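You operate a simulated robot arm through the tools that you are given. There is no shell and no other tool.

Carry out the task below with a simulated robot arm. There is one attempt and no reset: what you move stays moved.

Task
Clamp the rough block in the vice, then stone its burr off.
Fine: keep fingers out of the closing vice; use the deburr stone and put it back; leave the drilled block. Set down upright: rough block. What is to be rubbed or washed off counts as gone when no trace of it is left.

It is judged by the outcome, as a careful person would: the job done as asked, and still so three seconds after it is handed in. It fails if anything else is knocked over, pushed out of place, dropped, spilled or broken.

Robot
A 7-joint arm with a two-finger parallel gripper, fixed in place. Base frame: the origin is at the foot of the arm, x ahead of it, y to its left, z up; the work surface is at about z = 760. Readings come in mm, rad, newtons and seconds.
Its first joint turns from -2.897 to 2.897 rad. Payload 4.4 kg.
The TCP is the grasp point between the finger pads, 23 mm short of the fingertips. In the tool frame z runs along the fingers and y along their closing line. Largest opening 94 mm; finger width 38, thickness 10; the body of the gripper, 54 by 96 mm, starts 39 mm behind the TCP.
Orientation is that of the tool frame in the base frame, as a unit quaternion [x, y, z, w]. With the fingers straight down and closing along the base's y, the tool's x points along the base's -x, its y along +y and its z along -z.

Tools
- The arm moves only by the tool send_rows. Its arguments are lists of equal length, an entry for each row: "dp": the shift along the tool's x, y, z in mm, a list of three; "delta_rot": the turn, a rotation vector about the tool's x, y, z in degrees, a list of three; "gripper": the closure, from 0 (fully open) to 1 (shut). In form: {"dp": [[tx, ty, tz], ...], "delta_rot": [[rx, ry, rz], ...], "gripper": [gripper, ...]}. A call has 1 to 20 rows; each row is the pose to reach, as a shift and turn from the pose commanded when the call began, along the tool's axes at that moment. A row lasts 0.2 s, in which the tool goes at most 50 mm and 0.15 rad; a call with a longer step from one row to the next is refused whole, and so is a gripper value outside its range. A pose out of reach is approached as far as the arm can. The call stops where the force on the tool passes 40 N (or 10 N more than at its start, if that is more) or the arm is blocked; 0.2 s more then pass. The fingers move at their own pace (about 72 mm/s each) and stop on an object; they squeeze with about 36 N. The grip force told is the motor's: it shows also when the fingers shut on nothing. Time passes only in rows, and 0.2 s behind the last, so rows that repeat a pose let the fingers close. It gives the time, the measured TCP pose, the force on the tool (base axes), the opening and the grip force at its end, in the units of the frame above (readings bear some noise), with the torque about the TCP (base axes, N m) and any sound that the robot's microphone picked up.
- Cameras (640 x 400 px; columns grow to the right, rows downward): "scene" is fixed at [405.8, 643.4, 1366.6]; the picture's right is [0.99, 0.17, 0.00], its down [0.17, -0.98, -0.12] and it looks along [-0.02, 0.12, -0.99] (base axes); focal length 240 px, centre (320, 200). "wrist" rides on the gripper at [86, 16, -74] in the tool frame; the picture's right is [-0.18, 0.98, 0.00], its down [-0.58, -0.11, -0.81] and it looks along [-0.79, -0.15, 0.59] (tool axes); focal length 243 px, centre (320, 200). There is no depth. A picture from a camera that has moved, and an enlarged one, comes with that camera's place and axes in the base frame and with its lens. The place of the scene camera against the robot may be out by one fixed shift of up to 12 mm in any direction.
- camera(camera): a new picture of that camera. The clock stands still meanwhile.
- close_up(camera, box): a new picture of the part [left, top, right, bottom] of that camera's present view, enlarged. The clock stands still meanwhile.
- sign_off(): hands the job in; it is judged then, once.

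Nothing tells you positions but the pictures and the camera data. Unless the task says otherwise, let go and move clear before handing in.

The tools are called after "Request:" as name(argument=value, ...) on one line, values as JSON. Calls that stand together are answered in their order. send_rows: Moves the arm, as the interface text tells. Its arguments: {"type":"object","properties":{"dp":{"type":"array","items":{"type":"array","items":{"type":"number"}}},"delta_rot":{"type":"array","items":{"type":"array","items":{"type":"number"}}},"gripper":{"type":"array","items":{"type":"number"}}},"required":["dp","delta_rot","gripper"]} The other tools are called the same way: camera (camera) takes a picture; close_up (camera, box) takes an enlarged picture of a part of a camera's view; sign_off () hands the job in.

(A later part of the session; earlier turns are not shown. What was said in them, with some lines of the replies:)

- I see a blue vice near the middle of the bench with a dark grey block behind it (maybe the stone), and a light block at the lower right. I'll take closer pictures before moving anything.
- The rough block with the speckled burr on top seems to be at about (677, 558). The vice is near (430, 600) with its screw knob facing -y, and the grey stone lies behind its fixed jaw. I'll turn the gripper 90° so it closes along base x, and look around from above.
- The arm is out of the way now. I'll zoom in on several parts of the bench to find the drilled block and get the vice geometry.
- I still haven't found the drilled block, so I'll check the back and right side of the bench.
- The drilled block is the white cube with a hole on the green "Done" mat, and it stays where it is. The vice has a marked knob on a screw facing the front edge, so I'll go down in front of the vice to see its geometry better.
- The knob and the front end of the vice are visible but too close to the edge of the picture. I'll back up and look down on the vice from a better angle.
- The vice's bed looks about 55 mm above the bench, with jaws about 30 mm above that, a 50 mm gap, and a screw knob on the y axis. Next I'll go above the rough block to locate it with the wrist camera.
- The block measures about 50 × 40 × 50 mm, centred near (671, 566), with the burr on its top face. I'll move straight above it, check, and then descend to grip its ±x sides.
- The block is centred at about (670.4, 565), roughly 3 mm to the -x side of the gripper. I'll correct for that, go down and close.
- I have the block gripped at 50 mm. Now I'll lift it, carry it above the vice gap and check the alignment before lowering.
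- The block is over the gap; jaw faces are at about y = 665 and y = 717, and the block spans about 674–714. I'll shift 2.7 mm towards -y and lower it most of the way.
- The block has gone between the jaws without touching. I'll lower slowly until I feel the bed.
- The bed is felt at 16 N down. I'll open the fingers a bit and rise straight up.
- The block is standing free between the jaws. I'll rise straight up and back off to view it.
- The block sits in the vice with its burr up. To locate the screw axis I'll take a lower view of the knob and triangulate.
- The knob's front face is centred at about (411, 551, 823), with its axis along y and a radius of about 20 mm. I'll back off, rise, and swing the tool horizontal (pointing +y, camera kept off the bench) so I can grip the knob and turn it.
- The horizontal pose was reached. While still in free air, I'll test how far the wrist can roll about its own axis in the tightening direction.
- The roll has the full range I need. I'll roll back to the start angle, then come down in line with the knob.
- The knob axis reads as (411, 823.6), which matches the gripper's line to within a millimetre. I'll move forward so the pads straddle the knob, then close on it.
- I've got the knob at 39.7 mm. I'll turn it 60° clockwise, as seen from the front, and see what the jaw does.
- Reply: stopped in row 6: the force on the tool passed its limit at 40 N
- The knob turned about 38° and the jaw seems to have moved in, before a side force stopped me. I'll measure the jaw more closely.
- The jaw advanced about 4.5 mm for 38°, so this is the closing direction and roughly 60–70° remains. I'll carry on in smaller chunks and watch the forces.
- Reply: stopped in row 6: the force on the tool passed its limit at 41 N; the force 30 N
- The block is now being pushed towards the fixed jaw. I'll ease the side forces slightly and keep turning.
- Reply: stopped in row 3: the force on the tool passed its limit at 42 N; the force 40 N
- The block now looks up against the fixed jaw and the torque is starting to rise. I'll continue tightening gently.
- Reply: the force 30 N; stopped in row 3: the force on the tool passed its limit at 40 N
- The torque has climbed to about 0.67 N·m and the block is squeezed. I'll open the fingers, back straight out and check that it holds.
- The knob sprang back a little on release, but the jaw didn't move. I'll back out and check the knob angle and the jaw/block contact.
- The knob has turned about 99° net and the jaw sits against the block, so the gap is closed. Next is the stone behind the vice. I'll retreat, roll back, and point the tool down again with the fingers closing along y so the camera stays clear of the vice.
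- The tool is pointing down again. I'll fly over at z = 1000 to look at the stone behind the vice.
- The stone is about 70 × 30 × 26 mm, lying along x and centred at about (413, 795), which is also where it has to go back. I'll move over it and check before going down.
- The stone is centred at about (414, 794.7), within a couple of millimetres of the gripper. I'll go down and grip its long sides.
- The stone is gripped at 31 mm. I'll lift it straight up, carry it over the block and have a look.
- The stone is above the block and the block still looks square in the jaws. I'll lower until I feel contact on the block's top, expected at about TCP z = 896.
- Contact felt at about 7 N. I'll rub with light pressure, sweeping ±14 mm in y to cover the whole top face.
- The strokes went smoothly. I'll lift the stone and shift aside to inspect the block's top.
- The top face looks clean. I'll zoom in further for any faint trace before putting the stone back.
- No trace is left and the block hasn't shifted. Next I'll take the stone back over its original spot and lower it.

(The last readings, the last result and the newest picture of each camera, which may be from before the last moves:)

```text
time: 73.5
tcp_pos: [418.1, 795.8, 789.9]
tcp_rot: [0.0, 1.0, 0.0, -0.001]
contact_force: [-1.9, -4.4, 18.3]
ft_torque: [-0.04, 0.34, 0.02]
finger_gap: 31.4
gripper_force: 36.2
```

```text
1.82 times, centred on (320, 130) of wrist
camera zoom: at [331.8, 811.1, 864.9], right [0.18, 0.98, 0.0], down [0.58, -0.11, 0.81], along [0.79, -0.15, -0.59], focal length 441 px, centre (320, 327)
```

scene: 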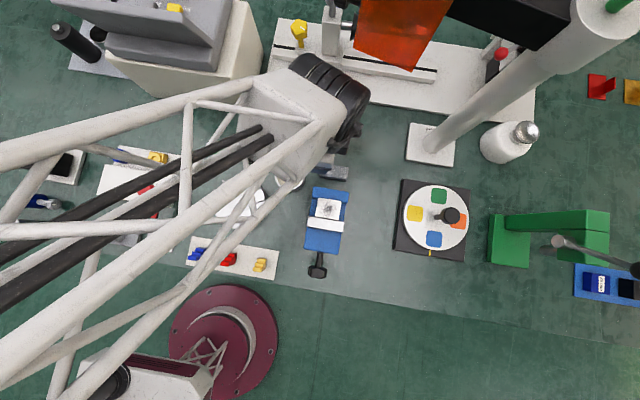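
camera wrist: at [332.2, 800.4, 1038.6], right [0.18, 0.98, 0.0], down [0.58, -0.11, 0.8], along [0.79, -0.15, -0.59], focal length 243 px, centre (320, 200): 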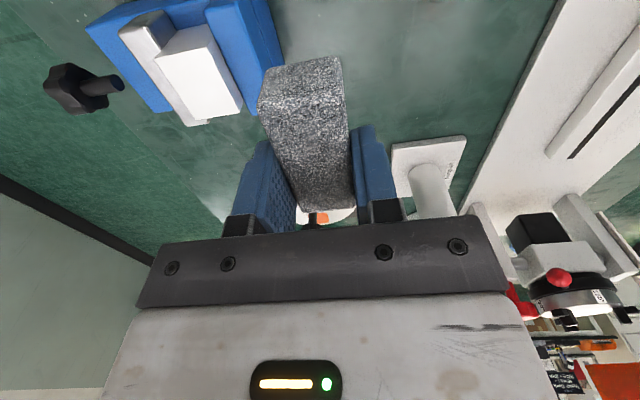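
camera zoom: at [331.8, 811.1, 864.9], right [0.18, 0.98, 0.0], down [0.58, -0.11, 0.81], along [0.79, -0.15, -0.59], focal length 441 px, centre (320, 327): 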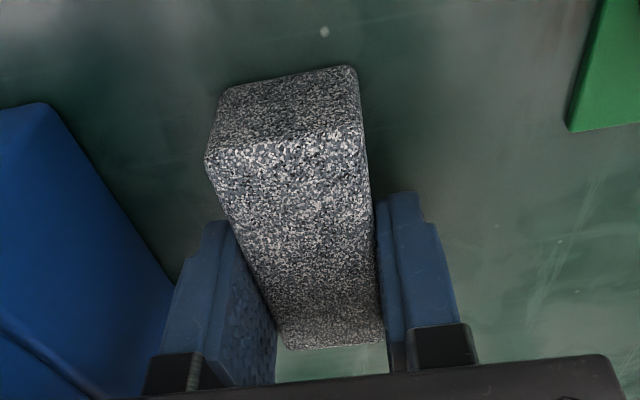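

The stone is on the bench at its original spot, felt at 18 N. I'll release it and rise.

Request:
send_rows(dp=[[0, 0, -1], [0, 0, -1], [0, 0, -1], [0, 0, -1], [0, 0, -25], [0, 0, -65], [0, 0, -105], [0, 0, -145], [0, 0, -145]], delta_rot=[[0, 0, 0], [0, 0, 0], [0, 0, 0], [0, 0, 0], [0, 0, 0], [0, 0, 0], [0, 0, 0], [0, 0, 0], [0, 0, 0]], gripper=[0.8, 0.5, 0.4, 0.36, 0.36, 0.36, 0.36, 0.36, 0.36])

Request:
camera(camera="wrist")

Request:
close_up(camera="wrist", box=[240, 20, 420, 180])

```text
time: 75.5
tcp_pos: [417.3, 798.1, 932.9]
tcp_rot: [-0.001, 1.0, -0.001, -0.002]
contact_force: [0.2, 1.0, -0.2]
ft_torque: [0.0, 0.0, 0.0]
finger_gap: 60.2
gripper_force: 0.1
```

```text
taken
camera wrist: at [331.4, 813.4, 1008.0], right [0.18, 0.98, 0.0], down [0.58, -0.11, 0.8], along [0.79, -0.15, -0.59], focal length 243 px, centre (320, 200)
```

wrist: 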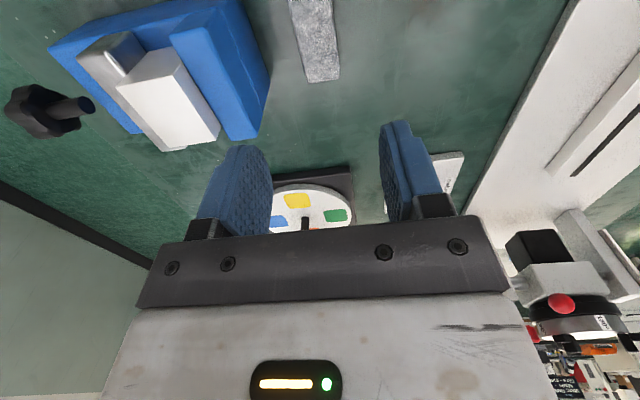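

```text
2.50 times, centred on (330, 100) of wrist
camera zoom: at [331.4, 813.4, 1008.0], right [0.18, 0.98, 0.0], down [0.58, -0.11, 0.8], along [0.79, -0.15, -0.59], focal length 606 px, centre (295, 450)
```

zoom: 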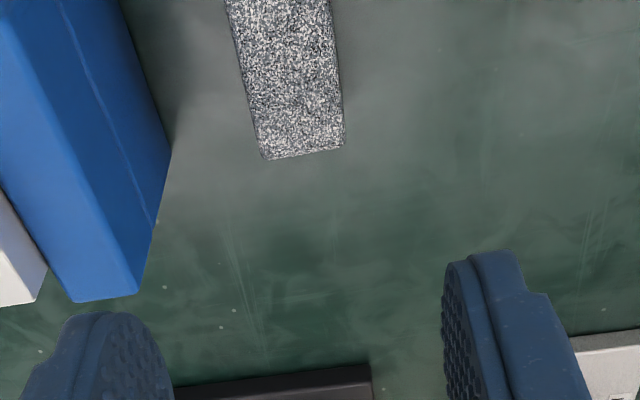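

The stone is back. I'll retreat over the front edge so the scene camera can see everything, and compare with the start.

Request:
send_rows(dp=[[0, 0, -40], [0, -10, -68], [0, -55, -68], [0, -100, -68], [0, -145, -68], [0, -190, -68], [0, -235, -68], [0, -280, -68], [0, -325, -68], [0, -370, -68], [0, -385, -68], [0, -385, -68]], delta_rot=[[0, 0, 0], [0, 0, 0], [0, 0, 0], [0, 0, 0], [0, 0, 0], [0, 0, 0], [0, 0, 0], [0, 0, 0], [0, 0, 0], [0, 0, 0], [0, 0, 0], [0, 0, 0]], gripper=[0.36, 0.36, 0.2, 0, 0, 0, 0, 0, 0, 0, 0, 0])

Request:
camera(camera="scene")

Request:
close_up(camera="scene", box=[290, 155, 370, 205])

Request:
close_up(camera="scene", box=[290, 180, 370, 285])

Request:
close_up(camera="scene", box=[300, 180, 360, 250])

```text
time: 78.1
tcp_pos: [417.4, 409.6, 1002.6]
tcp_rot: [-0.001, 1.0, -0.001, -0.001]
contact_force: [0.9, 0.0, -1.0]
ft_torque: [0.03, 0.0, 0.0]
finger_gap: 94.0
gripper_force: 0.1
```

```text
taken
```

scene: 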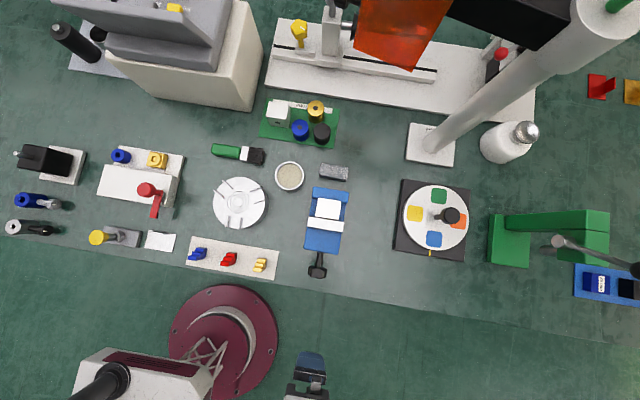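

```text
8.00 times, centred on (330, 180) of scene
camera zoom: at [405.8, 643.4, 1366.6], right [0.99, 0.17, 0.0], down [0.17, -0.98, -0.12], along [-0.02, 0.12, -0.99], focal length 1920 px, centre (240, 360)
```

zoom: 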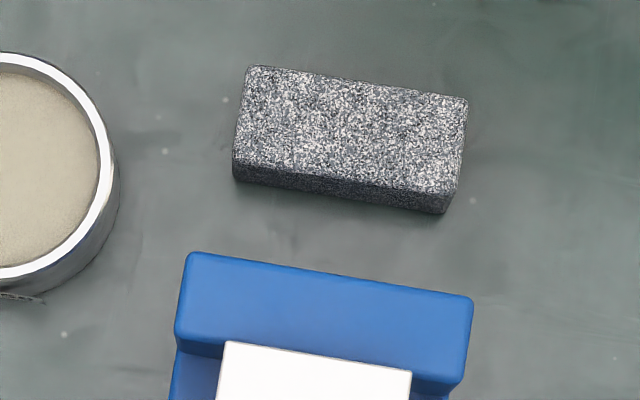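

```text
3.81 times, centred on (330, 232) of scene
camera zoom: at [405.8, 643.4, 1366.6], right [0.99, 0.17, 0.0], down [0.17, -0.98, -0.12], along [-0.02, 0.12, -0.99], focal length 914 px, centre (282, 76)
```

zoom: 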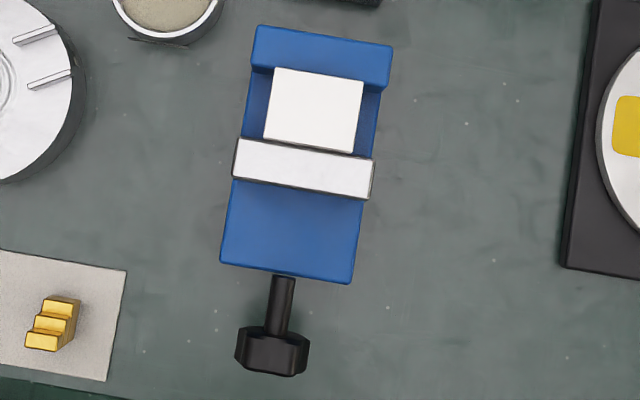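

```text
5.71 times, centred on (330, 215) of scene
camera zoom: at [405.8, 643.4, 1366.6], right [0.99, 0.17, 0.0], down [0.17, -0.98, -0.12], along [-0.02, 0.12, -0.99], focal length 1371 px, centre (263, 114)
```

zoom: 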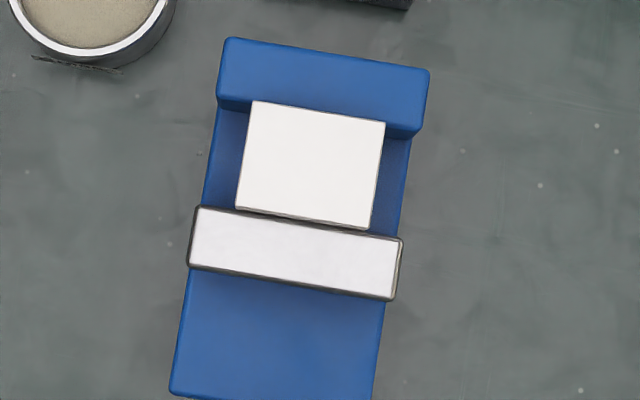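

The job is finished:
- **Block:** it stands upright in the closed vice, and no trace of the burr is left on its top.
- **Clamp:** the block didn't shift while I stoned it. The jaw hasn't moved since I tightened it.
- **Stone:** it is back exactly where it started.
- **Drilled block:** it is untouched, and nothing else on the bench has moved.

The gripper is open and clear, so I'm handing the job in.

Request:
sign_off()

```text
The job is handed in.
```

The job is handed in. The rough block stands upright in the closed vice, and the pictures show no trace of the burr on it.

- **Clamp:** I turned the vice knob until its resistance rose to about 0.67 N·m. It sprang back roughly 10° when I let go, but the jaw stayed put and the block didn't shift during stoning. The fingers were clear before the vice closed.
- **Stone:** The deburr stone is back where it started, matching the first picture.
- **Everything else:** The drilled block was left alone on its mat. Nothing else looks moved in the last picture of the bench.
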